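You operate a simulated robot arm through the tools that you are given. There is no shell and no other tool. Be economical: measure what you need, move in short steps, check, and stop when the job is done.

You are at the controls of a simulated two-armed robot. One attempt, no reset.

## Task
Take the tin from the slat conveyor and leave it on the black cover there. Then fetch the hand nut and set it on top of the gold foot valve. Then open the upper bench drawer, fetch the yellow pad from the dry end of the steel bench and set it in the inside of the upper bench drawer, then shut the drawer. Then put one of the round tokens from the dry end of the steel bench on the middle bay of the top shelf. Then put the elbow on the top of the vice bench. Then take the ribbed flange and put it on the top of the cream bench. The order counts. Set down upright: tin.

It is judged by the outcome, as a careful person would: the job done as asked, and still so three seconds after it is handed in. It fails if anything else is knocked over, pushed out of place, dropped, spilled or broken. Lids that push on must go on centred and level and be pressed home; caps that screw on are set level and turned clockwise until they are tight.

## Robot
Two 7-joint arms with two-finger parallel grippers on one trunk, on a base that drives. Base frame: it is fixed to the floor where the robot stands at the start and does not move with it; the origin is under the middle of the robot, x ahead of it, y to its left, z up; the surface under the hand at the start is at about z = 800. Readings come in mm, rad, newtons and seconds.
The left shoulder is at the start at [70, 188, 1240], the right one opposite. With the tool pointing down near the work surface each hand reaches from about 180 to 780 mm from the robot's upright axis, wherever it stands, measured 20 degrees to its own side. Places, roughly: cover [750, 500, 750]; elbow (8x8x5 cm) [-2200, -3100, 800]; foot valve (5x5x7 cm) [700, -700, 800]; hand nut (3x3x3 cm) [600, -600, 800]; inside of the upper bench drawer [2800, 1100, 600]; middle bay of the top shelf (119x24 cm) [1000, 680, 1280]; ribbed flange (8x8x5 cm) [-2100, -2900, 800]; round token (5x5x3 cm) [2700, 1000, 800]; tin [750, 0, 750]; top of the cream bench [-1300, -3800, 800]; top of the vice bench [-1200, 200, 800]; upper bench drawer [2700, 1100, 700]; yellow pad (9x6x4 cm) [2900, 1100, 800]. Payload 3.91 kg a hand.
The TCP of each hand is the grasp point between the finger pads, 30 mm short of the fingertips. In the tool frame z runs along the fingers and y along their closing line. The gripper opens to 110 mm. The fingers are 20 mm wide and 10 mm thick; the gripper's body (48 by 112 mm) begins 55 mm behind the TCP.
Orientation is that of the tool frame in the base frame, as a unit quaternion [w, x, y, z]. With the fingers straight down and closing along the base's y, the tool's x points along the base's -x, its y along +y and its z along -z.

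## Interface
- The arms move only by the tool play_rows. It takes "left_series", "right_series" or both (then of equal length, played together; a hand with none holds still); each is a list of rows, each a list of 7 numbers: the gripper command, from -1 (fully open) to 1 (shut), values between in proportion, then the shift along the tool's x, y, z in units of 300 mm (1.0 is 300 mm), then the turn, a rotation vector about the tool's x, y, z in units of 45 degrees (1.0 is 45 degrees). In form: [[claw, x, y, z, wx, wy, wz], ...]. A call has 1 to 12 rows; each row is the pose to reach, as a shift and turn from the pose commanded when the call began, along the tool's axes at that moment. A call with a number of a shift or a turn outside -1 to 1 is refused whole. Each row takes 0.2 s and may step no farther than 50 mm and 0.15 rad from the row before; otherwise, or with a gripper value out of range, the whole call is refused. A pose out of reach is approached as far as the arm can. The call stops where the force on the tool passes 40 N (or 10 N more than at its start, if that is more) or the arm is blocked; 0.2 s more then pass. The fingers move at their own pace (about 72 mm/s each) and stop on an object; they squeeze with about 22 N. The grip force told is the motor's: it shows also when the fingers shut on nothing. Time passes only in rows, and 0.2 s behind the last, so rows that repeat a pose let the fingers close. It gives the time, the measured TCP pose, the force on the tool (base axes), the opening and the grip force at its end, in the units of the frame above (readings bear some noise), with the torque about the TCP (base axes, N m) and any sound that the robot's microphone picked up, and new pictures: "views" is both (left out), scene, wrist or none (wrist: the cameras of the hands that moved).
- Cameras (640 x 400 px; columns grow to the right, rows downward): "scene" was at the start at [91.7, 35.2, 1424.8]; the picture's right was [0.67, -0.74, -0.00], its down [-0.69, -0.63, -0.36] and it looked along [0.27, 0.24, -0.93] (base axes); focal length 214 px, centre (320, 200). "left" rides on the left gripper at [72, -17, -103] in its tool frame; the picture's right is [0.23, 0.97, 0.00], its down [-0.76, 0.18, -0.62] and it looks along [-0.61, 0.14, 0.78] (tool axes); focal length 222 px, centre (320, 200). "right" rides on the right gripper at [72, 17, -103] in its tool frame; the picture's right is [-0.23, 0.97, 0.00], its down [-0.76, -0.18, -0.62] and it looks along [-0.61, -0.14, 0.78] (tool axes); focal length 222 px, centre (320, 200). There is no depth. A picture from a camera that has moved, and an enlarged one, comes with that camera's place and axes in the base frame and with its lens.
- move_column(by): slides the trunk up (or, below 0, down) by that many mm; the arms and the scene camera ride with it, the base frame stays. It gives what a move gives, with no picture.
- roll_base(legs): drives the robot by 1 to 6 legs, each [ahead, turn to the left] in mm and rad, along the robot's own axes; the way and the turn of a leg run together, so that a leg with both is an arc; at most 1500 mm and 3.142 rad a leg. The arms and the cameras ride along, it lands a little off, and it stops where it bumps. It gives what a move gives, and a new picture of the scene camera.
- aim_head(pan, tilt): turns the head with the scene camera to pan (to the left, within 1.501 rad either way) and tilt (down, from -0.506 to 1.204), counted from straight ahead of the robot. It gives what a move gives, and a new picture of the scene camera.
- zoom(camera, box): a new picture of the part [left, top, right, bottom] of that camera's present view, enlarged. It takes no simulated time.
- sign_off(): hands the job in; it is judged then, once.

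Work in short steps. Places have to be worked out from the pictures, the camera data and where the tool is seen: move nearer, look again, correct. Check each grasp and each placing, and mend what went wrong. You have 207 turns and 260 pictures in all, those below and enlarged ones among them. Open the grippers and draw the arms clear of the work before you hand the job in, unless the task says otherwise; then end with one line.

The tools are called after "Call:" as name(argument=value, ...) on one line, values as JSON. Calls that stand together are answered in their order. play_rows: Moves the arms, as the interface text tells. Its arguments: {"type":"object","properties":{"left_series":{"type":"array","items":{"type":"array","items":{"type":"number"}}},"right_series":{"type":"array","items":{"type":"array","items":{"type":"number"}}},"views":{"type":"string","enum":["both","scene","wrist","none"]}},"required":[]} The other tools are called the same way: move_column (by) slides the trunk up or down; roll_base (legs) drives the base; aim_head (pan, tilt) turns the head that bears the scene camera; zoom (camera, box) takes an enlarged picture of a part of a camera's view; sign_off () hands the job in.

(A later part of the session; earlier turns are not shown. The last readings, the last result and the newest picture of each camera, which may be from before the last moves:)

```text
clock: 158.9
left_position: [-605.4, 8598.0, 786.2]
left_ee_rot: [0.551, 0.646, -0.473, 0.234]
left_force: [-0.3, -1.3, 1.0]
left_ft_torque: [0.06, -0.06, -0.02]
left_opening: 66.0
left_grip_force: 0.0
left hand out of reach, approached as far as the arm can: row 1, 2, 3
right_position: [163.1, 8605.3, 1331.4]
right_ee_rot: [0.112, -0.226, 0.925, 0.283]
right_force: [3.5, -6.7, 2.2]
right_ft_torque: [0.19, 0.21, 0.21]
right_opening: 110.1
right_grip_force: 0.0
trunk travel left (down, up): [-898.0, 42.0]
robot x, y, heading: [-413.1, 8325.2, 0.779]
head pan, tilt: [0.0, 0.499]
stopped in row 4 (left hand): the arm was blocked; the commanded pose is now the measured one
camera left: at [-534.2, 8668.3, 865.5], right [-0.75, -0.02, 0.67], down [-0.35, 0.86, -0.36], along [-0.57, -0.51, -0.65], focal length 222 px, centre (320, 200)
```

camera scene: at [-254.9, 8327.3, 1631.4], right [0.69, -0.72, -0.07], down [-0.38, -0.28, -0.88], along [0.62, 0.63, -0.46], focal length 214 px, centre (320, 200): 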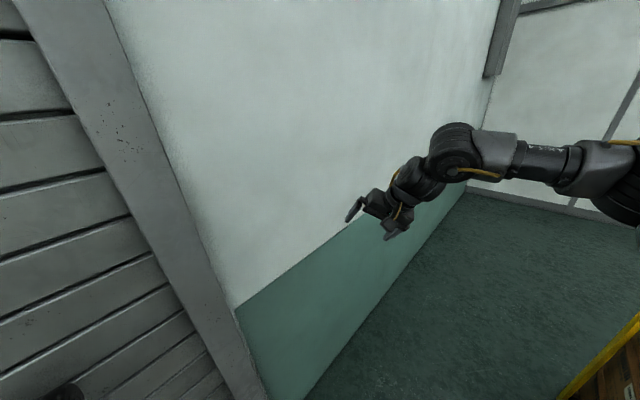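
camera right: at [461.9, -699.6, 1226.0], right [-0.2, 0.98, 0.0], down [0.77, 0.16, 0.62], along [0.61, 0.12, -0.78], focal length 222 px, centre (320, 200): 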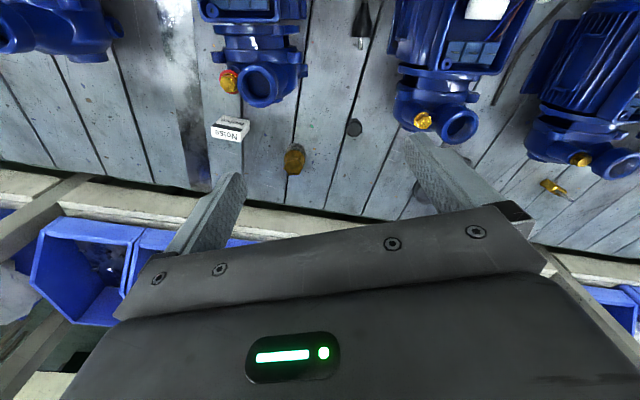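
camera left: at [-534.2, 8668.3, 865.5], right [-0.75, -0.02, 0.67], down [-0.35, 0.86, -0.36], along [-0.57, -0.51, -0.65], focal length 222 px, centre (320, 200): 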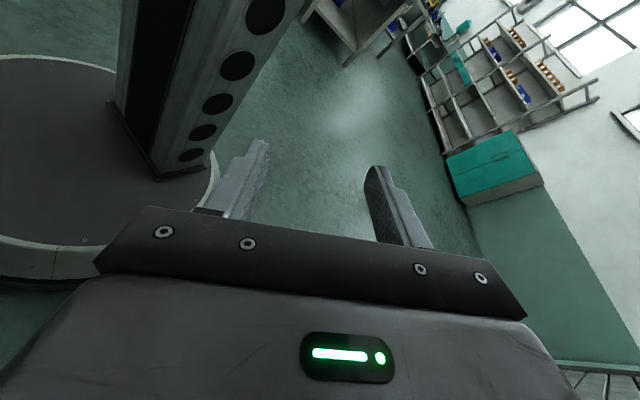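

The hand is now pointing away from the wall with the wrist toward it. I'll rotate the fingers back down, which should bring the wrist up off the wall.

Call:
play_rows(left_series=[[-0.2, 0, 0, 0, 0.07, -0.11, 0], [-0.2, 0, 0, 0, 0.15, -0.22, 0], [-0.2, 0, 0, 0, 0.22, -0.33, 0], [-0.2, 0, 0, 0, 0.3, -0.44, 0], [-0.2, 0, 0, 0, 0.37, -0.55, 0], [-0.2, 0, 0, 0, 0.43, -0.64, 0]], views="scene")

```text
clock: 159.4
left_position: [-603.8, 8605.4, 778.3]
left_ee_rot: [0.523, 0.67, -0.481, 0.215]
left_force: [-1.2, -0.8, 0.2]
left_ft_torque: [-0.01, -0.01, 0.04]
left_opening: 65.9
left_grip_force: 0.0
left hand out of reach, approached as far as the arm can: row 1
right_position: [202.7, 8597.9, 1322.7]
right_ee_rot: [0.114, -0.219, 0.928, 0.278]
right_force: [0.0, 0.8, -4.7]
right_ft_torque: [0.17, -0.01, 0.05]
right_opening: 109.9
right_grip_force: 0.0
trunk travel left (down, up): [-898.0, 42.0]
robot x, y, heading: [-416.2, 8325.9, 0.787]
head pan, tilt: [0.0, 0.499]
stopped in row 2 (left hand): the arm was blocked; the commanded pose is now the measured one
camera scene: at [-248.1, 8345.4, 1632.7], right [0.7, -0.71, -0.06], down [-0.38, -0.29, -0.88], along [0.6, 0.64, -0.47], focal length 214 px, centre (320, 200)
```

scene: 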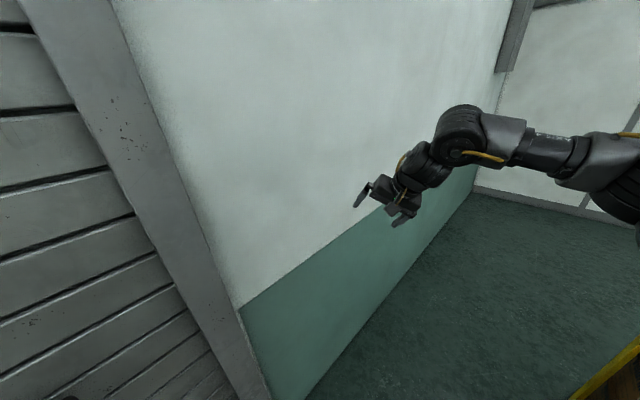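

The body is nearly at rest, so I'll try a short reverse again.

Call:
roll_base(legs=[[-80, 0]])

Call:
aim_head(pan=1.2, tilt=0.6)

```text
clock: 160.4
left_position: [-663.1, 8580.4, 757.0]
left_ee_rot: [0.504, 0.674, -0.497, 0.213]
left_force: [0.9, -0.1, 0.5]
left_ft_torque: [0.07, 0.01, -0.02]
left_opening: 65.9
left_grip_force: 0.0
right_position: [87.6, 8585.7, 1402.7]
right_ee_rot: [0.176, -0.246, 0.903, 0.305]
right_force: [-1.0, 0.3, 7.5]
right_ft_torque: [-0.29, 0.09, 0.0]
right_opening: 110.0
right_grip_force: 0.1
trunk travel left (down, up): [-898.0, 42.0]
robot x, y, heading: [-469.5, 8271.4, 0.788]
head pan, tilt: [0.0, 0.499]
camera scene: at [-368.3, 8353.2, 1627.6], right [0.7, -0.71, -0.01], down [-0.34, -0.33, -0.88], along [0.62, 0.62, -0.47], focal length 214 px, centre (320, 200)
```

scene: 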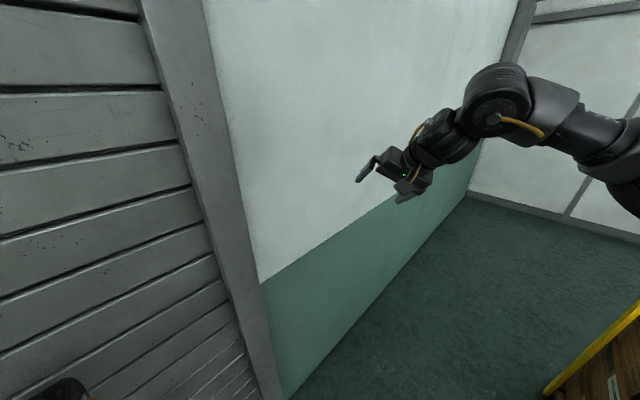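

```text
clock: 161.8
left_position: [-663.5, 8579.6, 755.1]
left_ee_rot: [0.504, 0.673, -0.497, 0.213]
left_force: [0.0, -0.3, 0.1]
left_ft_torque: [0.03, -0.03, -0.03]
left_opening: 65.8
left_grip_force: 0.1
right_position: [86.0, 8585.5, 1401.7]
right_ee_rot: [0.176, -0.246, 0.903, 0.305]
right_force: [-0.2, -1.2, -0.8]
right_ft_torque: [0.0, -0.02, 0.0]
right_opening: 110.1
right_grip_force: 0.0
trunk travel left (down, up): [-898.0, 42.0]
robot x, y, heading: [-475.5, 8269.7, 0.78]
head pan, tilt: [1.201, 0.6]
camera scene: at [-470.8, 8371.0, 1618.3], right [0.92, 0.4, 0.0], down [0.22, -0.51, -0.83], along [-0.33, 0.76, -0.56], focal length 214 px, centre (320, 200)
```

scene: 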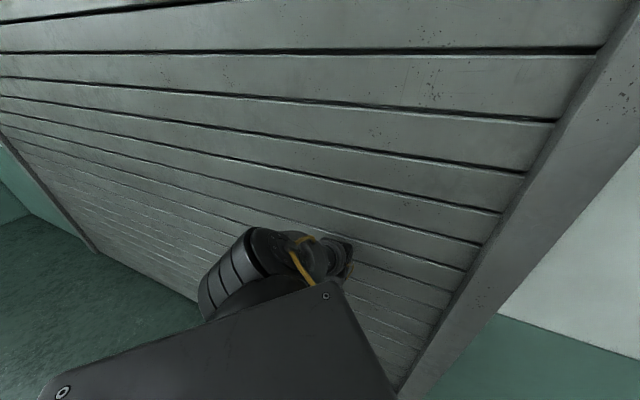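

Free and upright again at [-475, 8270]. I'll reverse another 250 mm for room to restore the arms.

Call:
roll_base(legs=[[-300, 0]])

```text
clock: 162.5
left_position: [-663.5, 8578.5, 756.6]
left_ee_rot: [0.505, 0.672, -0.498, 0.213]
left_force: [0.2, -0.3, -0.2]
left_ft_torque: [-0.03, -0.04, 0.01]
left_opening: 66.4
left_grip_force: 0.0
right_position: [86.5, 8586.5, 1403.4]
right_ee_rot: [0.176, -0.246, 0.903, 0.304]
right_force: [0.6, 0.5, -0.7]
right_ft_torque: [-0.02, -0.03, -0.05]
right_opening: 110.2
right_grip_force: 0.0
trunk travel left (down, up): [-898.0, 42.0]
robot x, y, heading: [-477.9, 8271.0, 0.781]
head pan, tilt: [1.201, 0.6]
stopped in leg 1: the robot was blocked; the commanded pose is now the measured one
camera scene: at [-471.7, 8372.1, 1618.4], right [0.92, 0.4, 0.0], down [0.22, -0.51, -0.83], along [-0.33, 0.76, -0.56], focal length 214 px, centre (320, 200)
```

scene: 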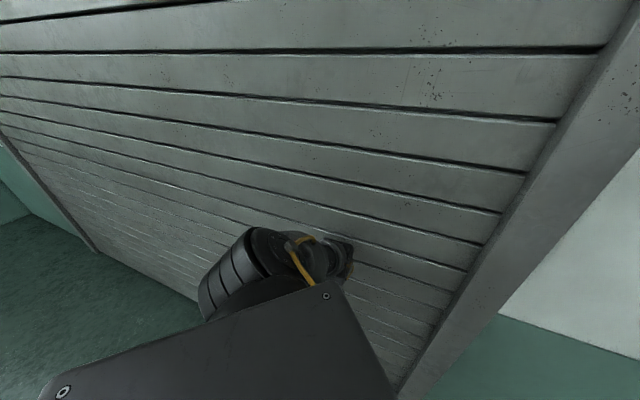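

Blocked again at once, likely because the left arm is still touching the shutter. I'll move the left hand forward and inward while rotating the fingers downward.

Call:
play_rows(left_series=[[-0.2, 0.046, -0.046, -0.015, 0.04, -0.07, 0], [-0.2, 0.092, -0.091, -0.03, 0.08, -0.14, 0], [-0.2, 0.138, -0.137, -0.044, 0.12, -0.2, 0], [-0.2, 0.184, -0.182, -0.058, 0.16, -0.27, 0], [-0.2, 0.23, -0.228, -0.073, 0.2, -0.34, 0], [-0.2, 0.275, -0.274, -0.087, 0.24, -0.41, 0], [-0.2, 0.32, -0.32, -0.1, 0.28, -0.48, 0], [-0.2, 0.367, -0.365, -0.116, 0.324, -0.548, 0]], views="scene")

```text
clock: 164.5
left_position: [-535.0, 8559.0, 801.2]
left_ee_rot: [0.307, 0.759, -0.558, 0.131]
left_force: [-0.5, 0.3, -0.1]
left_ft_torque: [-0.01, -0.02, -0.01]
left_opening: 65.9
left_grip_force: 0.1
right_position: [128.1, 8556.2, 1402.1]
right_ee_rot: [0.182, -0.197, 0.909, 0.318]
right_force: [0.5, -0.2, -0.6]
right_ft_torque: [0.03, 0.0, 0.02]
right_opening: 109.9
right_grip_force: 0.0
trunk travel left (down, up): [-898.0, 42.0]
robot x, y, heading: [-471.8, 8267.9, 0.794]
head pan, tilt: [1.201, 0.6]
stopped in row 8 (left hand): the arm was blocked; the commanded pose is now the measured one
camera scene: at [-449.0, 8305.7, 1627.3], right [0.91, 0.41, 0.01], down [0.22, -0.47, -0.85], along [-0.35, 0.78, -0.52], focal length 214 px, centre (320, 200)
```

scene: 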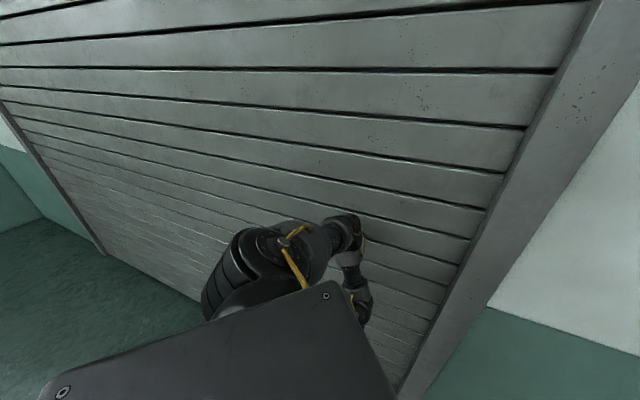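

That worked. Now I'll reverse.

Call:
roll_base(legs=[[-150, 0]])

```text
clock: 165.2
left_position: [-576.4, 8600.1, 777.2]
left_ee_rot: [0.31, 0.743, -0.569, 0.167]
left_force: [-0.6, -0.3, 1.2]
left_ft_torque: [0.01, 0.01, -0.01]
left_opening: 65.8
left_grip_force: 0.1
right_position: [170.3, 8545.6, 1411.3]
right_ee_rot: [0.22, -0.153, 0.916, 0.299]
right_force: [-0.1, 0.4, 0.9]
right_ft_torque: [-0.09, 0.04, -0.02]
right_opening: 110.0
right_grip_force: 0.1
trunk travel left (down, up): [-898.0, 42.0]
robot x, y, heading: [-482.5, 8259.6, 0.793]
head pan, tilt: [1.201, 0.6]
stopped in leg 1: the robot was blocked; the commanded pose is now the measured one
camera scene: at [-432.6, 8311.0, 1625.3], right [0.91, 0.41, -0.01], down [0.21, -0.48, -0.85], along [-0.36, 0.77, -0.52], focal length 214 px, centre (320, 200)
```

scene: 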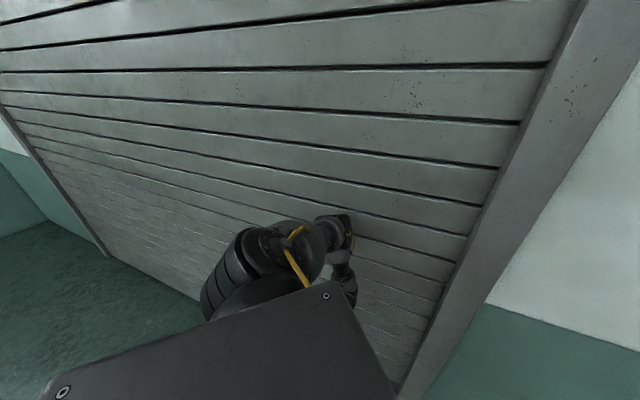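

I'll zoom on the elbow region to see what the arm touches.

Call:
zoom(camera="scene", box=[180, 190, 400, 330])

Call:
zoom(camera="left", box=[0, 0, 640, 400])

```text
2.86 times, centred on (290, 260) of scene
camera zoom: at [-432.6, 8311.0, 1625.3], right [0.91, 0.41, -0.01], down [0.21, -0.48, -0.85], along [-0.36, 0.77, -0.52], focal length 613 px, centre (406, 29)
```

zoom: 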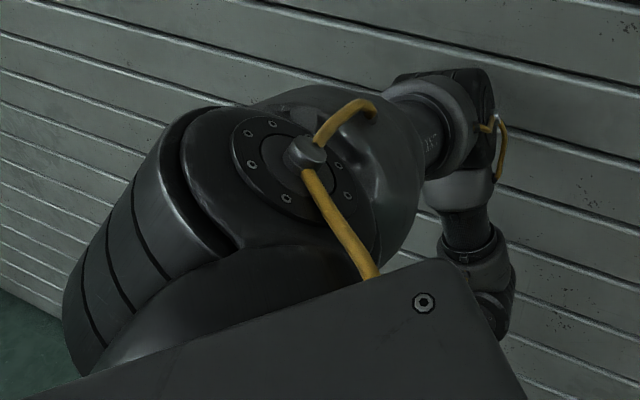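

```text
1.00 times, centred on (320, 200) of left (not enlarged: the box is as wide or as high as the picture)
camera zoom: at [-527.6, 8616.1, 892.2], right [-0.86, -0.32, 0.4], down [-0.33, 0.94, 0.06], along [-0.4, -0.08, -0.91], focal length 222 px, centre (320, 200)
```

zoom: 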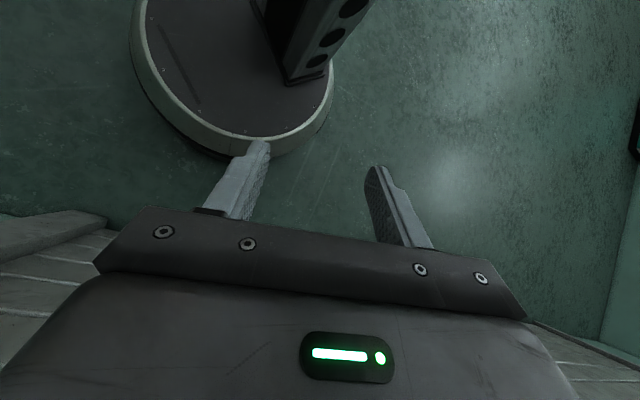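

The left elbow still rests on the shutter. Moving the hand in +x helped, so I'll continue that way.

Call:
play_rows(left_series=[[-0.2, 0.072, -0.075, -0.02, 0.037, -0.083, 0], [-0.2, 0.145, -0.151, -0.04, 0.074, -0.166, 0], [-0.2, 0.217, -0.226, -0.06, 0.111, -0.249, 0], [-0.2, 0.29, -0.302, -0.08, 0.148, -0.331, 0], [-0.2, 0.362, -0.377, -0.1, 0.186, -0.414, 0], [-0.2, 0.435, -0.453, -0.12, 0.223, -0.497, 0], [-0.2, 0.507, -0.528, -0.14, 0.26, -0.58, 0]], views="scene")

```text
clock: 166.8
left_position: [-360.0, 8557.6, 840.3]
left_ee_rot: [0.119, 0.791, -0.598, 0.052]
left_force: [0.9, -1.5, -0.8]
left_ft_torque: [0.13, 0.01, 0.01]
left_opening: 65.9
left_grip_force: 0.1
right_position: [156.1, 8594.9, 1448.0]
right_ee_rot: [0.23, -0.187, 0.888, 0.352]
right_force: [-1.8, 2.6, 27.1]
right_ft_torque: [-1.53, 0.83, -0.24]
right_opening: 110.1
right_grip_force: 0.1
trunk travel left (down, up): [-898.0, 42.0]
robot x, y, heading: [-483.4, 8259.6, 0.801]
head pan, tilt: [1.201, 0.6]
stopped in row 7 (right hand): the arm was blocked; the commanded pose is now the measured one
camera scene: at [-472.2, 8337.7, 1621.6], right [0.91, 0.42, 0.0], down [0.23, -0.49, -0.84], along [-0.35, 0.76, -0.55], focal length 214 px, centre (320, 200)
```

scene: 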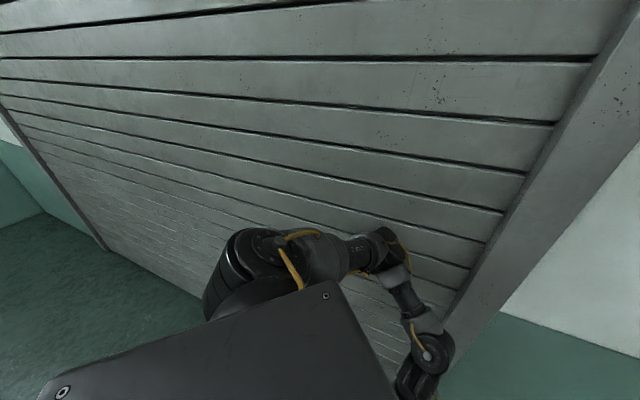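

The body is upright again, but the right hand now reads 27 N. I'll look at what it touches.

Call:
zoom(camera="right", box=[0, 0, 640, 400])

Call:
aim_head(pan=-0.9, tilt=0.4)

```text
1.00 times, centred on (320, 200) of right (not enlarged: the box is as wide or as high as the picture)
camera zoom: at [60.5, 8520.5, 1484.0], right [-0.29, 0.7, 0.65], down [0.54, -0.44, 0.72], along [0.79, 0.56, -0.25], focal length 222 px, centre (320, 200)
```

zoom: 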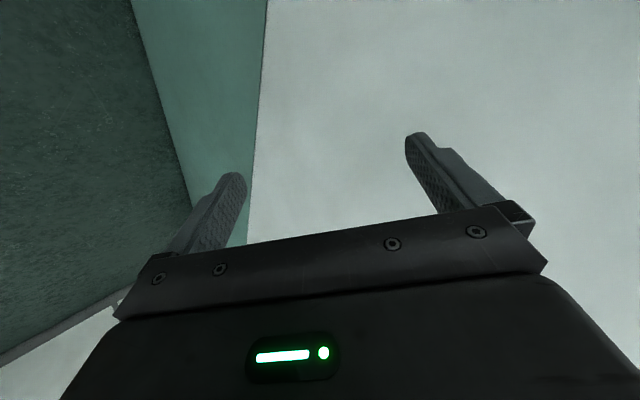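

```text
clock: 168.8
left_position: [-375.6, 8559.5, 841.1]
left_ee_rot: [0.114, 0.792, -0.597, 0.056]
left_force: [-1.3, -1.3, 0.1]
left_ft_torque: [0.07, -0.11, 0.0]
left_opening: 66.1
left_grip_force: 0.1
right_position: [160.3, 8565.6, 1426.1]
right_ee_rot: [0.24, -0.179, 0.904, 0.304]
right_force: [8.4, 15.1, -32.3]
right_ft_torque: [0.79, -0.65, 0.04]
right_opening: 109.8
right_grip_force: 0.0
trunk travel left (down, up): [-898.0, 42.0]
robot x, y, heading: [-481.8, 8258.0, 0.803]
head pan, tilt: [-0.901, 0.4]
camera scene: at [-327.9, 8232.1, 1635.7], right [-0.1, -0.99, -0.03], down [-0.4, 0.07, -0.91], along [0.91, -0.08, -0.41], focal length 214 px, centre (320, 200)
```

scene: 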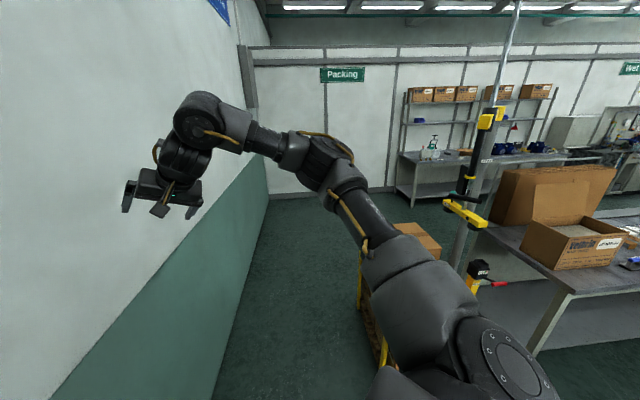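

The right arm is in free air and the reading is just residual sway. Both elbows are now narrower, so I'll reverse gently.

Call:
roll_base(legs=[[-150, 0]])

```text
clock: 169.6
left_position: [-393.7, 8578.9, 835.7]
left_ee_rot: [0.118, 0.784, -0.605, 0.074]
left_force: [-1.8, 1.2, -3.0]
left_ft_torque: [-0.2, -0.13, 0.06]
left_opening: 65.7
left_grip_force: 0.2
right_position: [219.5, 8500.0, 1633.8]
right_ee_rot: [0.331, -0.047, 0.81, 0.481]
right_force: [-25.3, -2.7, 53.1]
right_ft_torque: [-2.73, 2.25, -1.25]
right_opening: 110.1
right_grip_force: 0.0
trunk travel left (down, up): [-898.0, 42.0]
robot x, y, heading: [-484.1, 8258.1, 0.795]
head pan, tilt: [-0.901, 0.4]
stopped in leg 1: the force on the tool passed its limit at 62 N (the readings are from after the stop); the commanded pose is now the measured one
camera scene: at [-291.8, 8209.3, 1635.1], right [-0.11, -0.99, -0.04], down [-0.42, 0.08, -0.9], along [0.9, -0.08, -0.43], focal length 214 px, centre (320, 200)
```

scene: 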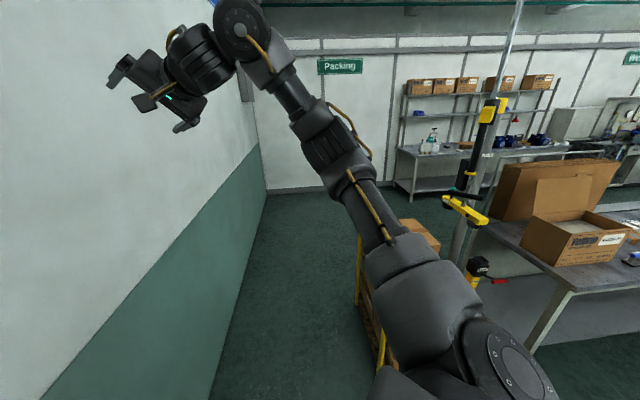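

The right arm itself is bouncing and tripping the stops. I'll let it settle and then check.

Call:
aim_head(pan=-0.7, tilt=0.4)

Call:
aim_head(pan=-0.5, tilt=0.4)

```text
clock: 170.3
left_position: [-402.4, 8579.8, 834.7]
left_ee_rot: [0.117, 0.784, -0.605, 0.077]
left_force: [-2.8, -1.8, -1.2]
left_ft_torque: [-0.02, -0.16, 0.02]
left_opening: 66.1
left_grip_force: 0.0
right_position: [218.8, 8493.9, 1649.6]
right_ee_rot: [0.385, -0.06, 0.797, 0.462]
right_force: [-9.8, -10.2, 26.2]
right_ft_torque: [-1.32, 1.08, -0.09]
right_opening: 109.9
right_grip_force: 0.1
trunk travel left (down, up): [-898.0, 42.0]
robot x, y, heading: [-485.8, 8254.2, 0.802]
head pan, tilt: [-0.7, 0.4]
camera scene: at [-306.1, 8231.7, 1635.9], right [0.1, -0.99, -0.04], down [-0.42, 0.0, -0.91], along [0.9, 0.11, -0.41], focal length 214 px, centre (320, 200)
```

scene: 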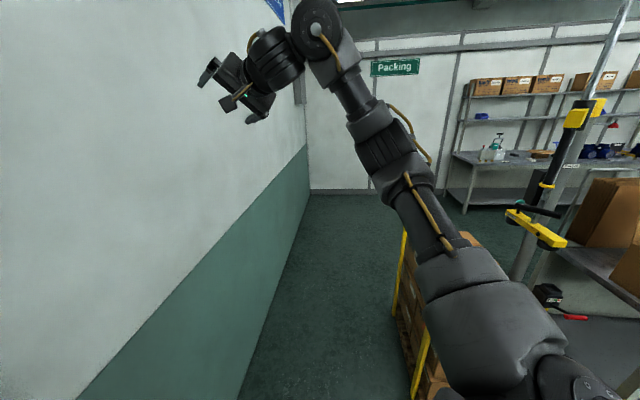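

```text
clock: 171.1
left_position: [-402.8, 8581.7, 835.0]
left_ee_rot: [0.113, 0.782, -0.607, 0.083]
left_force: [0.5, 1.2, 0.3]
left_ft_torque: [-0.04, 0.01, -0.01]
left_opening: 65.9
left_grip_force: 0.0
right_position: [230.1, 8485.8, 1639.6]
right_ee_rot: [0.404, -0.051, 0.802, 0.437]
right_force: [-3.3, -6.3, 16.9]
right_ft_torque: [-0.76, 0.74, 0.22]
right_opening: 110.0
right_grip_force: 0.1
trunk travel left (down, up): [-898.0, 42.0]
robot x, y, heading: [-483.9, 8250.5, 0.791]
head pan, tilt: [-0.499, 0.4]
camera scene: at [-312.4, 8247.9, 1637.6], right [0.29, -0.96, -0.05], down [-0.4, -0.08, -0.91], along [0.87, 0.28, -0.4], focal length 214 px, centre (320, 200)
```

scene: 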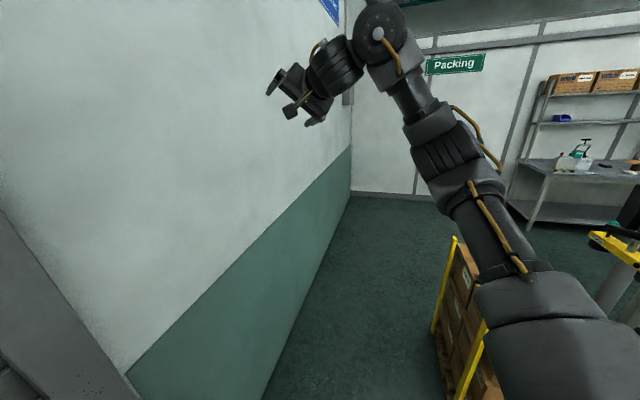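

It's calming. I'll keep moving the left hand inward, away from the wall, as that removed the lean before.

Call:
play_rows(left_series=[[-0.2, 0.078, -0.066, -0.007, 0.016, -0.057, 0], [-0.2, 0.157, -0.131, -0.013, 0.032, -0.114, 0], [-0.2, 0.235, -0.197, -0.02, 0.048, -0.171, 0], [-0.2, 0.313, -0.263, -0.026, 0.065, -0.229, 0], [-0.2, 0.392, -0.328, -0.033, 0.081, -0.286, 0], [-0.2, 0.47, -0.394, -0.039, 0.097, -0.343, 0]], views="scene")

```text
clock: 171.3
left_position: [-409.8, 8600.2, 827.4]
left_ee_rot: [0.109, 0.781, -0.608, 0.092]
left_force: [2.2, -0.7, 1.1]
left_ft_torque: [0.06, 0.08, -0.05]
left_opening: 66.2
left_grip_force: 0.0
right_position: [226.9, 8509.5, 1587.3]
right_ee_rot: [0.327, -0.039, 0.842, 0.427]
right_force: [0.4, 0.8, -1.5]
right_ft_torque: [0.09, -0.04, -0.01]
right_opening: 109.8
right_grip_force: 0.1
trunk travel left (down, up): [-898.0, 42.0]
robot x, y, heading: [-482.9, 8251.4, 0.786]
head pan, tilt: [-0.499, 0.4]
stopped in row 1 (right hand): the force on the tool passed its limit at 81 N (the readings are from after the stop); the commanded pose is now the measured one
camera scene: at [-290.4, 8240.7, 1636.1], right [0.28, -0.96, -0.06], down [-0.41, -0.07, -0.91], along [0.87, 0.28, -0.41], focal length 214 px, centre (320, 200)
```

scene: 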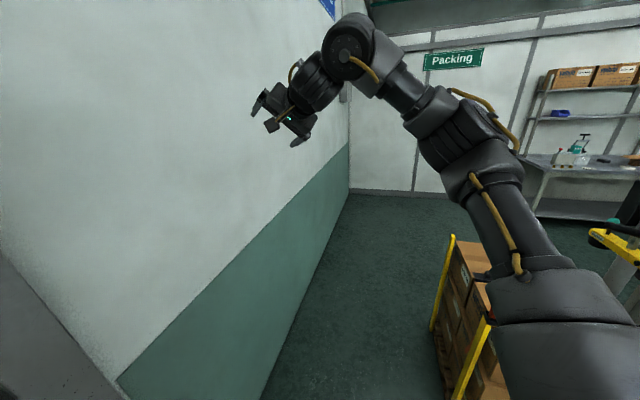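

The right arm is bouncing around a bad posture. I'll bring it down while turning its fingers downward in small steps.

Call:
play_rows(right_series=[[-1, 0, 0, 0, 0, 0, 0], [-1, 0.03, -0.035, 0.02, 0.05, 0.04, 0], [-1, 0.07, -0.085, 0.05, 0.12, 0.1, 0], [-1, 0.115, -0.14, 0.085, 0.19, 0.16, 0], [-1, 0.16, -0.19, 0.115, 0.27, 0.225, 0], [-1, 0.205, -0.245, 0.15, 0.34, 0.29, 0], [-1, 0.25, -0.3, 0.18, 0.41, 0.35, 0], [-1, 0.29, -0.347, 0.21, 0.487, 0.41, 0]], views="scene")

```text
clock: 171.7
left_position: [-445.3, 8629.6, 816.9]
left_ee_rot: [0.105, 0.781, -0.604, 0.119]
left_force: [0.7, -0.3, 0.2]
left_ft_torque: [-0.02, 0.04, -0.01]
left_opening: 66.1
left_grip_force: 0.0
right_position: [236.2, 8495.6, 1595.7]
right_ee_rot: [0.361, -0.015, 0.835, 0.415]
right_force: [-0.1, 0.1, 0.9]
right_ft_torque: [-0.04, 0.02, -0.03]
right_opening: 110.1
right_grip_force: 0.1
trunk travel left (down, up): [-898.0, 42.0]
robot x, y, heading: [-483.3, 8253.1, 0.788]
head pan, tilt: [-0.499, 0.4]
stopped in row 1 (left hand): the arm was blocked; the commanded pose is now the measured one
camera scene: at [-295.1, 8237.5, 1637.0], right [0.28, -0.96, -0.06], down [-0.41, -0.07, -0.91], along [0.87, 0.28, -0.41], focal length 214 px, centre (320, 200)
```

scene: 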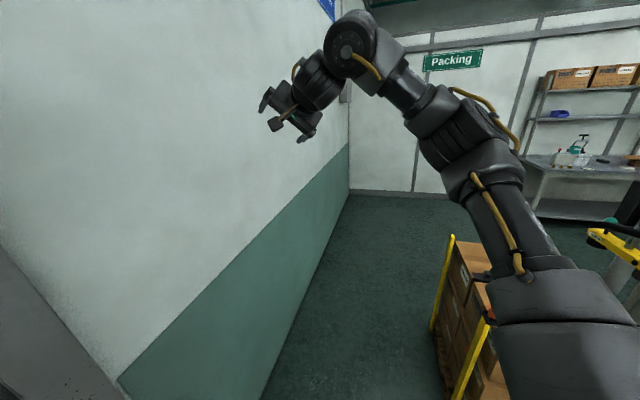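

I'll try the reverse again while both hands read zero force.

Call:
roll_base(legs=[[-120, 0]])

```text
clock: 172.4
left_position: [-506.9, 8677.2, 789.8]
left_ee_rot: [0.113, 0.815, -0.547, 0.153]
left_force: [0.1, -0.5, -0.2]
left_ft_torque: [0.04, 0.0, 0.04]
left_opening: 65.9
left_grip_force: 0.0
right_position: [257.3, 8459.3, 1610.7]
right_ee_rot: [0.413, 0.035, 0.837, 0.358]
right_force: [-0.1, -0.3, -0.5]
right_ft_torque: [-0.04, 0.0, -0.06]
right_opening: 109.9
right_grip_force: 0.0
trunk travel left (down, up): [-898.0, 42.0]
robot x, y, heading: [-492.5, 8246.1, 0.789]
head pan, tilt: [-0.499, 0.4]
stopped in leg 1: the robot was blocked; the commanded pose is now the measured one
camera scene: at [-312.7, 8244.0, 1636.9], right [0.28, -0.96, -0.05], down [-0.4, -0.07, -0.91], along [0.87, 0.28, -0.41], focal length 214 px, centre (320, 200)
```

scene: 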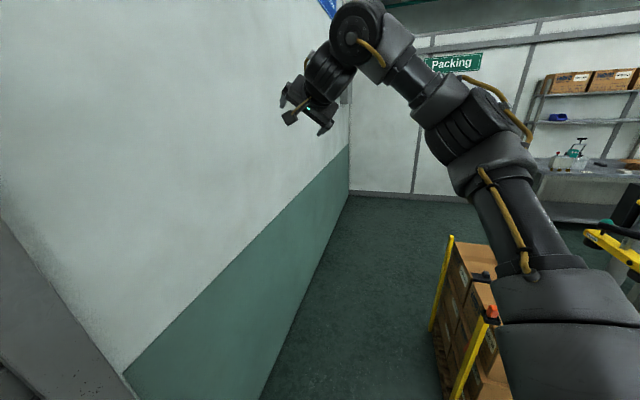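

I'll let everything settle via a head move, then reverse in a very short, slow leg.

Call:
aim_head(pan=1.5, tilt=0.5)

Call:
roll_base(legs=[[-40, 0]])

```text
clock: 174.3
left_position: [-511.9, 8667.1, 789.1]
left_ee_rot: [0.106, 0.792, -0.58, 0.16]
left_force: [-0.4, 0.4, 1.1]
left_ft_torque: [-0.01, 0.02, 0.02]
left_opening: 66.0
left_grip_force: 0.1
right_position: [218.2, 8470.5, 1619.2]
right_ee_rot: [0.411, 0.014, 0.827, 0.383]
right_force: [-1.1, -0.9, 0.7]
right_ft_torque: [-0.05, 0.01, 0.0]
right_opening: 110.1
right_grip_force: 0.1
trunk travel left (down, up): [-898.0, 42.0]
robot x, y, heading: [-489.9, 8251.4, 0.789]
head pan, tilt: [1.499, 0.499]
camera scene: at [-484.5, 8280.4, 1632.4], right [0.75, 0.66, 0.02], down [0.3, -0.32, -0.9], along [-0.59, 0.68, -0.44], focal length 214 px, centre (320, 200)
```

scene: 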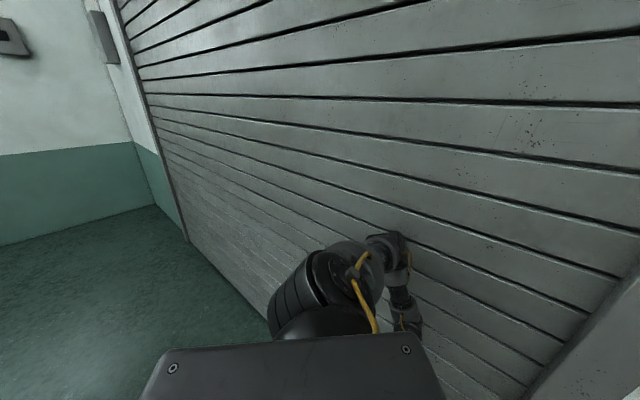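

```text
clock: 175.1
left_position: [-550.2, 8694.7, 771.6]
left_ee_rot: [0.119, 0.805, -0.553, 0.18]
left_force: [-0.7, -0.3, -0.9]
left_ft_torque: [-0.04, -0.07, 0.03]
left_opening: 66.0
left_grip_force: 0.2
right_position: [259.4, 8427.1, 1620.4]
right_ee_rot: [0.439, 0.047, 0.823, 0.356]
right_force: [-1.6, 1.5, 0.0]
right_ft_torque: [0.04, -0.11, -0.07]
right_opening: 110.3
right_grip_force: 0.1
trunk travel left (down, up): [-898.0, 42.0]
robot x, y, heading: [-494.8, 8243.3, 0.781]
head pan, tilt: [1.499, 0.499]
stopped in leg 1: the robot was blocked; the commanded pose is now the measured one
camera scene: at [-461.4, 8265.2, 1635.0], right [0.76, 0.65, 0.01], down [0.28, -0.32, -0.91], along [-0.59, 0.69, -0.42], focal length 214 px, centre (320, 200)
```

scene: 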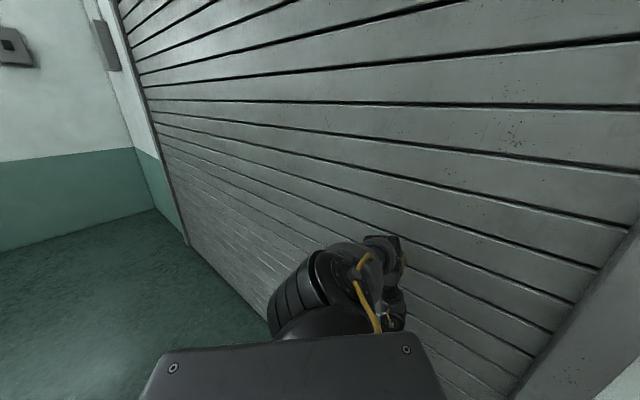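

I'll pull the left hand inward again now that the right arm is calm.

Call:
play_rows(left_series=[[-0.2, 0.05, -0.035, 0.005, 0, 0, 0], [-0.2, 0.12, -0.08, 0.012, 0, 0, 0], [-0.2, 0.2, -0.135, 0.022, 0, 0, 0], [-0.2, 0.28, -0.19, 0.032, 0, 0, 0], [-0.2, 0.36, -0.245, 0.04, 0, 0, 0], [-0.2, 0.45, -0.3, 0.05, 0, 0, 0], [-0.2, 0.53, -0.36, 0.06, 0, 0, 0], [-0.2, 0.617, -0.417, 0.07, 0, 0, 0]], views="scene")

```text
clock: 175.4
left_position: [-571.1, 8693.6, 756.7]
left_ee_rot: [0.133, 0.796, -0.553, 0.207]
left_force: [0.0, 1.0, -0.8]
left_ft_torque: [-0.02, -0.06, 0.02]
left_opening: 66.0
left_grip_force: 0.1
right_position: [279.4, 8413.5, 1627.8]
right_ee_rot: [0.457, 0.07, 0.818, 0.342]
right_force: [-3.4, 2.0, -0.9]
right_ft_torque: [-0.03, -0.24, -0.24]
right_opening: 109.8
right_grip_force: 0.0
trunk travel left (down, up): [-898.0, 42.0]
robot x, y, heading: [-497.8, 8239.2, 0.794]
head pan, tilt: [1.499, 0.499]
stopped in row 1 (left hand): the arm was blocked; the commanded pose is now the measured one
camera scene: at [-457.2, 8262.2, 1635.1], right [0.75, 0.66, 0.0], down [0.28, -0.32, -0.91], along [-0.59, 0.68, -0.42], focal length 214 px, centre (320, 200)
```

scene: 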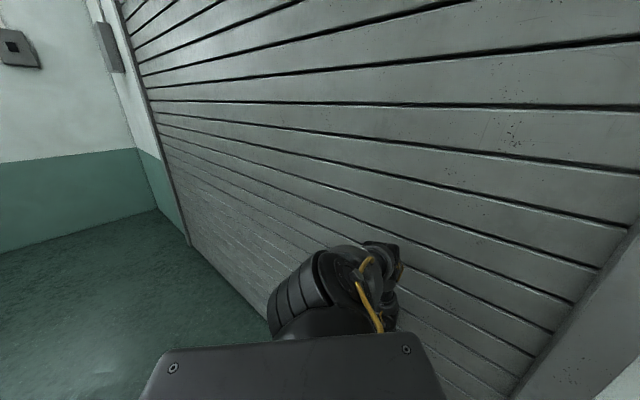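

The left arm is drifting back to the posture from which a reverse worked earlier. I'll let it settle and reverse 80.

Call:
aim_head(pan=1.2, tilt=0.7)

Call:
roll_base(legs=[[-80, 0]])

```text
clock: 176.2
left_position: [-573.3, 8693.9, 756.0]
left_ee_rot: [0.131, 0.796, -0.552, 0.209]
left_force: [0.8, -0.3, 0.5]
left_ft_torque: [0.01, -0.01, 0.0]
left_opening: 66.0
left_grip_force: 0.0
right_position: [276.9, 8416.6, 1630.5]
right_ee_rot: [0.458, 0.069, 0.818, 0.342]
right_force: [0.1, 0.7, 0.0]
right_ft_torque: [0.01, -0.01, -0.05]
right_opening: 109.9
right_grip_force: 0.1
trunk travel left (down, up): [-898.0, 42.0]
robot x, y, heading: [-496.3, 8238.3, 0.793]
head pan, tilt: [1.201, 0.7]
camera scene: at [-435.2, 8272.3, 1617.5], right [0.91, 0.41, -0.01], down [0.24, -0.55, -0.8], along [-0.34, 0.73, -0.6], focal length 214 px, centre (320, 200)
```

scene: 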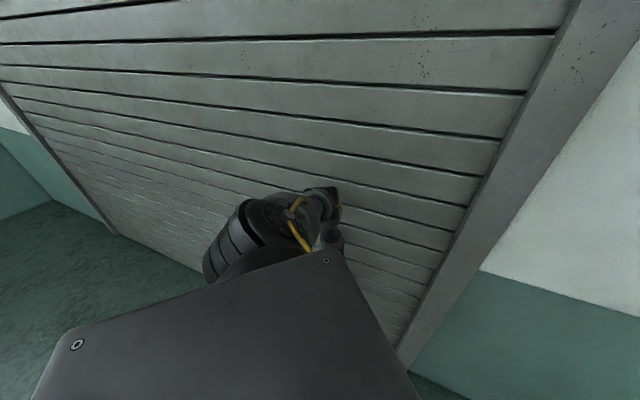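

```text
clock: 176.9
left_position: [-615.8, 8674.1, 721.3]
left_ee_rot: [0.186, 0.771, -0.54, 0.28]
left_force: [0.2, -0.7, 0.1]
left_ft_torque: [0.01, -0.01, 0.02]
left_opening: 65.9
left_grip_force: 0.1
right_position: [277.9, 8408.9, 1654.3]
right_ee_rot: [0.487, 0.108, 0.804, 0.324]
right_force: [-0.1, 0.0, -0.2]
right_ft_torque: [-0.03, 0.01, -0.03]
right_opening: 109.9
right_grip_force: 0.0
trunk travel left (down, up): [-898.0, 42.0]
robot x, y, heading: [-499.0, 8235.2, 0.794]
head pan, tilt: [1.201, 0.7]
stopped in leg 1: the robot was blocked; the commanded pose is now the measured one
camera scene: at [-454.4, 8291.1, 1615.8], right [0.91, 0.41, -0.01], down [0.24, -0.56, -0.79], along [-0.33, 0.72, -0.61], focal length 214 px, centre (320, 200)
```

scene: 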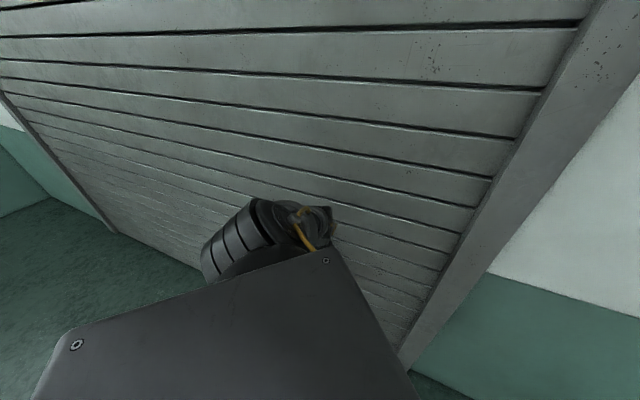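

Now nearly upright, so I'll repeat the reverse.

Call:
roll_base(legs=[[-80, 0]])

Call:
roll_base(legs=[[-80, 0]])

```text
clock: 177.7
left_position: [-647.3, 8663.1, 696.9]
left_ee_rot: [0.208, 0.75, -0.543, 0.314]
left_force: [-1.0, -0.5, -0.4]
left_ft_torque: [-0.02, -0.05, -0.01]
left_opening: 66.2
left_grip_force: 0.0
right_position: [231.3, 8441.5, 1658.7]
right_ee_rot: [0.502, 0.064, 0.797, 0.33]
right_force: [0.2, 0.8, -1.1]
right_ft_torque: [0.02, 0.0, 0.01]
right_opening: 110.1
right_grip_force: 0.1
trunk travel left (down, up): [-898.0, 42.0]
robot x, y, heading: [-506.1, 8230.0, 0.795]
head pan, tilt: [1.201, 0.7]
stopped in leg 1: the robot was blocked; the commanded pose is now the measured one
camera scene: at [-483.3, 8305.6, 1612.6], right [0.91, 0.41, 0.0], down [0.25, -0.57, -0.78], along [-0.32, 0.71, -0.62], focal length 214 px, centre (320, 200)
```

scene: 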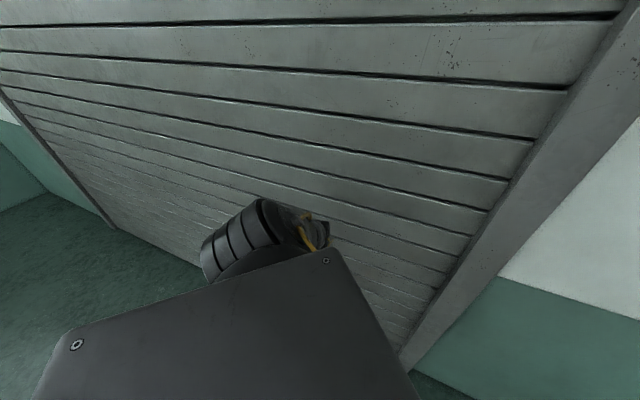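

```text
clock: 178.7
left_position: [-692.5, 8626.0, 694.2]
left_ee_rot: [0.203, 0.754, -0.544, 0.307]
left_force: [0.4, 0.3, 1.0]
left_ft_torque: [0.03, 0.05, -0.06]
left_opening: 65.9
left_grip_force: 0.1
right_position: [181.1, 8406.5, 1652.5]
right_ee_rot: [0.499, 0.064, 0.802, 0.32]
right_force: [-1.3, 4.0, 2.8]
right_ft_torque: [-0.2, 0.04, -0.31]
right_opening: 110.1
right_grip_force: 0.1
trunk travel left (down, up): [-898.0, 42.0]
robot x, y, heading: [-558.9, 8172.8, 0.795]
head pan, tilt: [1.201, 0.7]
camera scene: at [-539.0, 8275.2, 1610.0], right [0.91, 0.41, -0.01], down [0.25, -0.58, -0.77], along [-0.32, 0.7, -0.64], focal length 214 px, centre (320, 200)
```

scene: 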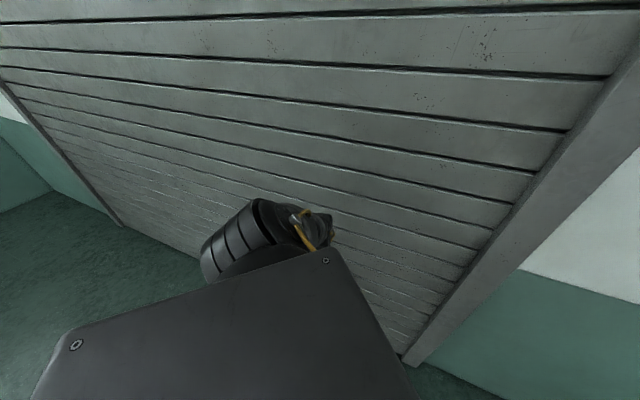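

That succeeded, so I'll continue reversing.

Call:
roll_base(legs=[[-150, 0]])

```text
clock: 180.1
left_position: [-802.7, 8524.0, 690.8]
left_ee_rot: [0.202, 0.751, -0.545, 0.313]
left_force: [0.4, 0.0, 0.7]
left_ft_torque: [0.02, 0.0, 0.01]
left_opening: 66.2
left_grip_force: 0.0
right_position: [58.2, 8307.2, 1659.0]
right_ee_rot: [0.504, 0.061, 0.801, 0.318]
right_force: [0.7, -1.2, -0.6]
right_ft_torque: [0.03, -0.01, 0.0]
right_opening: 109.9
right_grip_force: 0.1
trunk travel left (down, up): [-898.0, 42.0]
robot x, y, heading: [-667.5, 8067.3, 0.792]
head pan, tilt: [1.201, 0.7]
camera scene: at [-661.8, 8177.3, 1608.7], right [0.91, 0.41, 0.0], down [0.26, -0.59, -0.77], along [-0.31, 0.7, -0.64], focal length 214 px, centre (320, 200)
```

scene: 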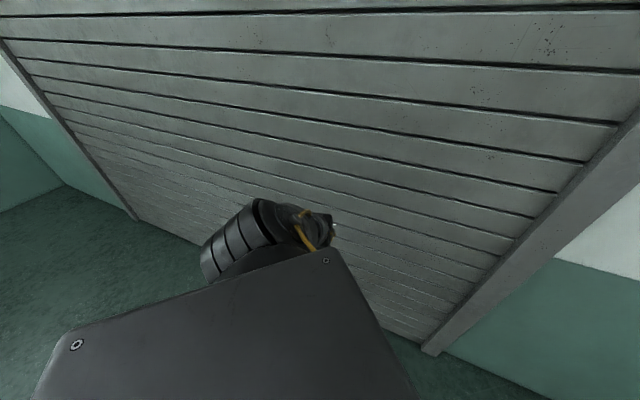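

Clear of the wall. Now I'll restore the left arm: hand up and forward with fingers turned down.

Call:
play_rows(left_series=[[-0.2, 0.056, -0.061, -0.03, -0.006, -0.12, 0], [-0.2, 0.112, -0.122, -0.059, -0.013, -0.24, 0], [-0.2, 0.169, -0.184, -0.089, -0.02, -0.36, 0], [-0.2, 0.225, -0.245, -0.118, -0.026, -0.485, 0], [-0.2, 0.281, -0.306, -0.148, -0.032, -0.6, 0], [-0.2, 0.337, -0.367, -0.177, -0.039, -0.725, 0], [-0.2, 0.394, -0.429, -0.207, -0.045, -0.85, 0], [-0.2, 0.45, -0.49, -0.236, -0.052, -0.97, 0]], views="none")

```text
clock: 181.9
left_position: [-653.7, 8522.7, 840.2]
left_ee_rot: [-0.001, 0.81, -0.587, -0.001]
left_force: [-0.1, -0.2, 1.0]
left_ft_torque: [-0.01, -0.02, 0.02]
left_opening: 65.8
left_grip_force: 0.0
right_position: [55.3, 8306.6, 1660.5]
right_ee_rot: [0.504, 0.061, 0.8, 0.319]
right_force: [-0.2, 0.0, -0.4]
right_ft_torque: [-0.01, 0.02, 0.0]
right_opening: 109.9
right_grip_force: 0.1
trunk travel left (down, up): [-898.0, 42.0]
robot x, y, heading: [-666.5, 8064.5, 0.792]
head pan, tilt: [1.201, 0.7]
```

The left arm is restored with fingers straight down. Now the right arm, in two stages.

Call:
play_rows(right_series=[[-1, 0.072, -0.059, -0.019, 0.061, 0.081, 0], [-1, 0.143, -0.118, -0.038, 0.122, 0.163, 0], [-1, 0.215, -0.176, -0.056, 0.182, 0.245, 0], [-1, 0.287, -0.235, -0.075, 0.243, 0.326, 0], [-1, 0.358, -0.294, -0.094, 0.304, 0.408, 0], [-1, 0.43, -0.353, -0.113, 0.365, 0.489, 0], [-1, 0.501, -0.411, -0.131, 0.425, 0.57, 0], [-1, 0.573, -0.47, -0.15, 0.486, 0.652, 0]], views="none")

```text
clock: 183.7
left_position: [-655.7, 8523.8, 839.1]
left_ee_rot: [-0.001, 0.81, -0.587, 0.002]
left_force: [0.7, 0.6, -0.8]
left_ft_torque: [-0.02, -0.02, 0.0]
left_opening: 66.0
left_grip_force: 0.1
right_position: [87.2, 8241.3, 1505.8]
right_ee_rot: [0.264, 0.071, 0.947, 0.166]
right_force: [-0.2, 0.5, -0.4]
right_ft_torque: [-0.01, 0.03, 0.07]
right_opening: 110.2
right_grip_force: 0.0
right hand out of reach, approached as far as the arm can: row 1, 2, 3, 4, 5, 6, 7, 8
trunk travel left (down, up): [-898.0, 42.0]
robot x, y, heading: [-669.5, 8068.0, 0.791]
head pan, tilt: [1.201, 0.7]
```

Call:
play_rows(right_series=[[-1, 0.11, -0.06, 0.026, 0.053, 0.072, 0], [-1, 0.22, -0.119, 0.052, 0.107, 0.144, 0], [-1, 0.33, -0.179, 0.079, 0.16, 0.217, 0], [-1, 0.44, -0.239, 0.105, 0.213, 0.289, 0], [-1, 0.55, -0.298, 0.131, 0.267, 0.361, 0], [-1, 0.66, -0.358, 0.157, 0.32, 0.433, 0], [-1, 0.77, -0.418, 0.184, 0.373, 0.506, 0], [-1, 0.88, -0.477, 0.21, 0.427, 0.578, 0], [-1, 0.99, -0.537, 0.236, 0.48, 0.65, 0]], views="none")

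Call:
aim_head(pan=-0.5, tilt=0.45)

```text
clock: 185.7
left_position: [-660.3, 8530.1, 835.7]
left_ee_rot: [0.002, 0.81, -0.586, 0.005]
left_force: [-0.9, 1.7, -0.3]
left_ft_torque: [-0.04, -0.03, 0.04]
left_opening: 66.0
left_grip_force: 0.1
right_position: [20.2, 8154.9, 1384.8]
right_ee_rot: [0.023, 0.074, 0.997, 0.008]
right_force: [-0.8, 1.7, 0.5]
right_ft_torque: [-0.04, -0.06, -0.05]
right_opening: 110.0
right_grip_force: 0.1
right hand out of reach, approached as far as the arm can: row 1, 2, 3, 4, 5, 6, 7, 8, 9
trunk travel left (down, up): [-898.0, 42.0]
robot x, y, heading: [-665.7, 8065.8, 0.795]
head pan, tilt: [1.201, 0.7]
```

```text
clock: 187.4
left_position: [-654.8, 8521.8, 839.4]
left_ee_rot: [-0.002, 0.81, -0.587, 0.002]
left_force: [-0.3, -0.1, -0.4]
left_ft_torque: [-0.03, 0.0, 0.04]
left_opening: 66.1
left_grip_force: 0.1
right_position: [25.6, 8140.8, 1382.6]
right_ee_rot: [0.02, 0.076, 0.997, 0.013]
right_force: [-0.5, -0.3, -0.8]
right_ft_torque: [-0.03, 0.0, 0.03]
right_opening: 110.2
right_grip_force: 0.1
trunk travel left (down, up): [-898.0, 42.0]
robot x, y, heading: [-667.9, 8065.5, 0.792]
head pan, tilt: [-0.499, 0.45]
camera scene: at [-543.1, 8126.6, 1630.9], right [0.29, -0.96, 0.0], down [-0.42, -0.13, -0.9], along [0.86, 0.26, -0.44], focal length 214 px, centre (320, 200)
```

scene: 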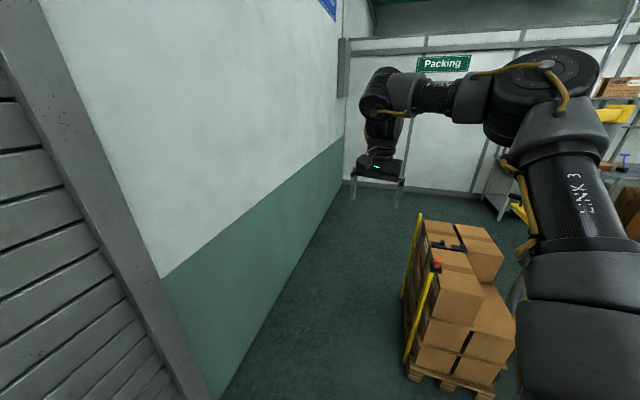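

The pallet's wall-side edge is at y ≈ 7806 and the wall at 8923, so I'll pass along y ≈ 8265. First I'll bring the left hand further inward to narrow the elbow.

Call:
play_rows(left_series=[[-0.2, 0.056, -0.089, -0.061, 0, 0, 0.06], [-0.2, 0.112, -0.178, -0.122, 0, 0, 0.12], [-0.2, 0.168, -0.266, -0.183, 0, 0, 0.19], [-0.2, 0.225, -0.355, -0.245, 0, 0, 0.25], [-0.2, 0.281, -0.444, -0.306, 0, 0, 0.32], [-0.2, 0.337, -0.533, -0.367, 0, 0, 0.38]], views="none")

Call:
aim_head(pan=0.9, tilt=0.5)

```text
clock: 188.8
left_position: [-472.6, 8477.4, 951.4]
left_ee_rot: [0.0, 0.713, -0.701, 0.001]
left_force: [-0.6, 1.3, 0.7]
left_ft_torque: [0.0, -0.01, 0.0]
left_opening: 65.9
left_grip_force: 0.1
right_position: [26.8, 8139.9, 1382.9]
right_ee_rot: [0.019, 0.075, 0.997, 0.014]
right_force: [0.6, 0.1, -1.0]
right_ft_torque: [-0.01, 0.02, -0.03]
right_opening: 109.9
right_grip_force: 0.1
trunk travel left (down, up): [-898.0, 42.0]
robot x, y, heading: [-666.6, 8064.0, 0.789]
head pan, tilt: [-0.499, 0.45]
```

```text
clock: 190.3
left_position: [-473.3, 8476.7, 949.8]
left_ee_rot: [-0.001, 0.713, -0.701, 0.001]
left_force: [0.2, -0.6, 0.1]
left_ft_torque: [0.0, -0.01, 0.02]
left_opening: 66.0
left_grip_force: 0.1
right_position: [25.3, 8139.8, 1382.6]
right_ee_rot: [0.02, 0.075, 0.997, 0.013]
right_force: [-0.9, -0.8, 0.3]
right_ft_torque: [0.0, -0.01, -0.02]
right_opening: 109.9
right_grip_force: 0.1
trunk travel left (down, up): [-898.0, 42.0]
robot x, y, heading: [-663.8, 8063.3, 0.793]
head pan, tilt: [0.901, 0.499]
camera scene: at [-642.0, 8190.2, 1626.5], right [0.99, 0.12, 0.0], down [0.06, -0.48, -0.88], along [-0.1, 0.87, -0.48], focal length 214 px, centre (320, 200)
```

scene: 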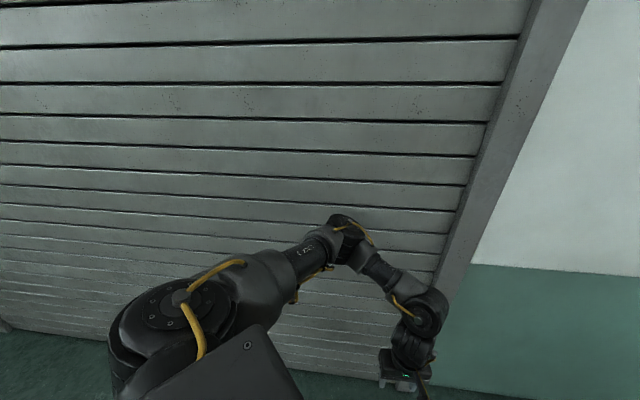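

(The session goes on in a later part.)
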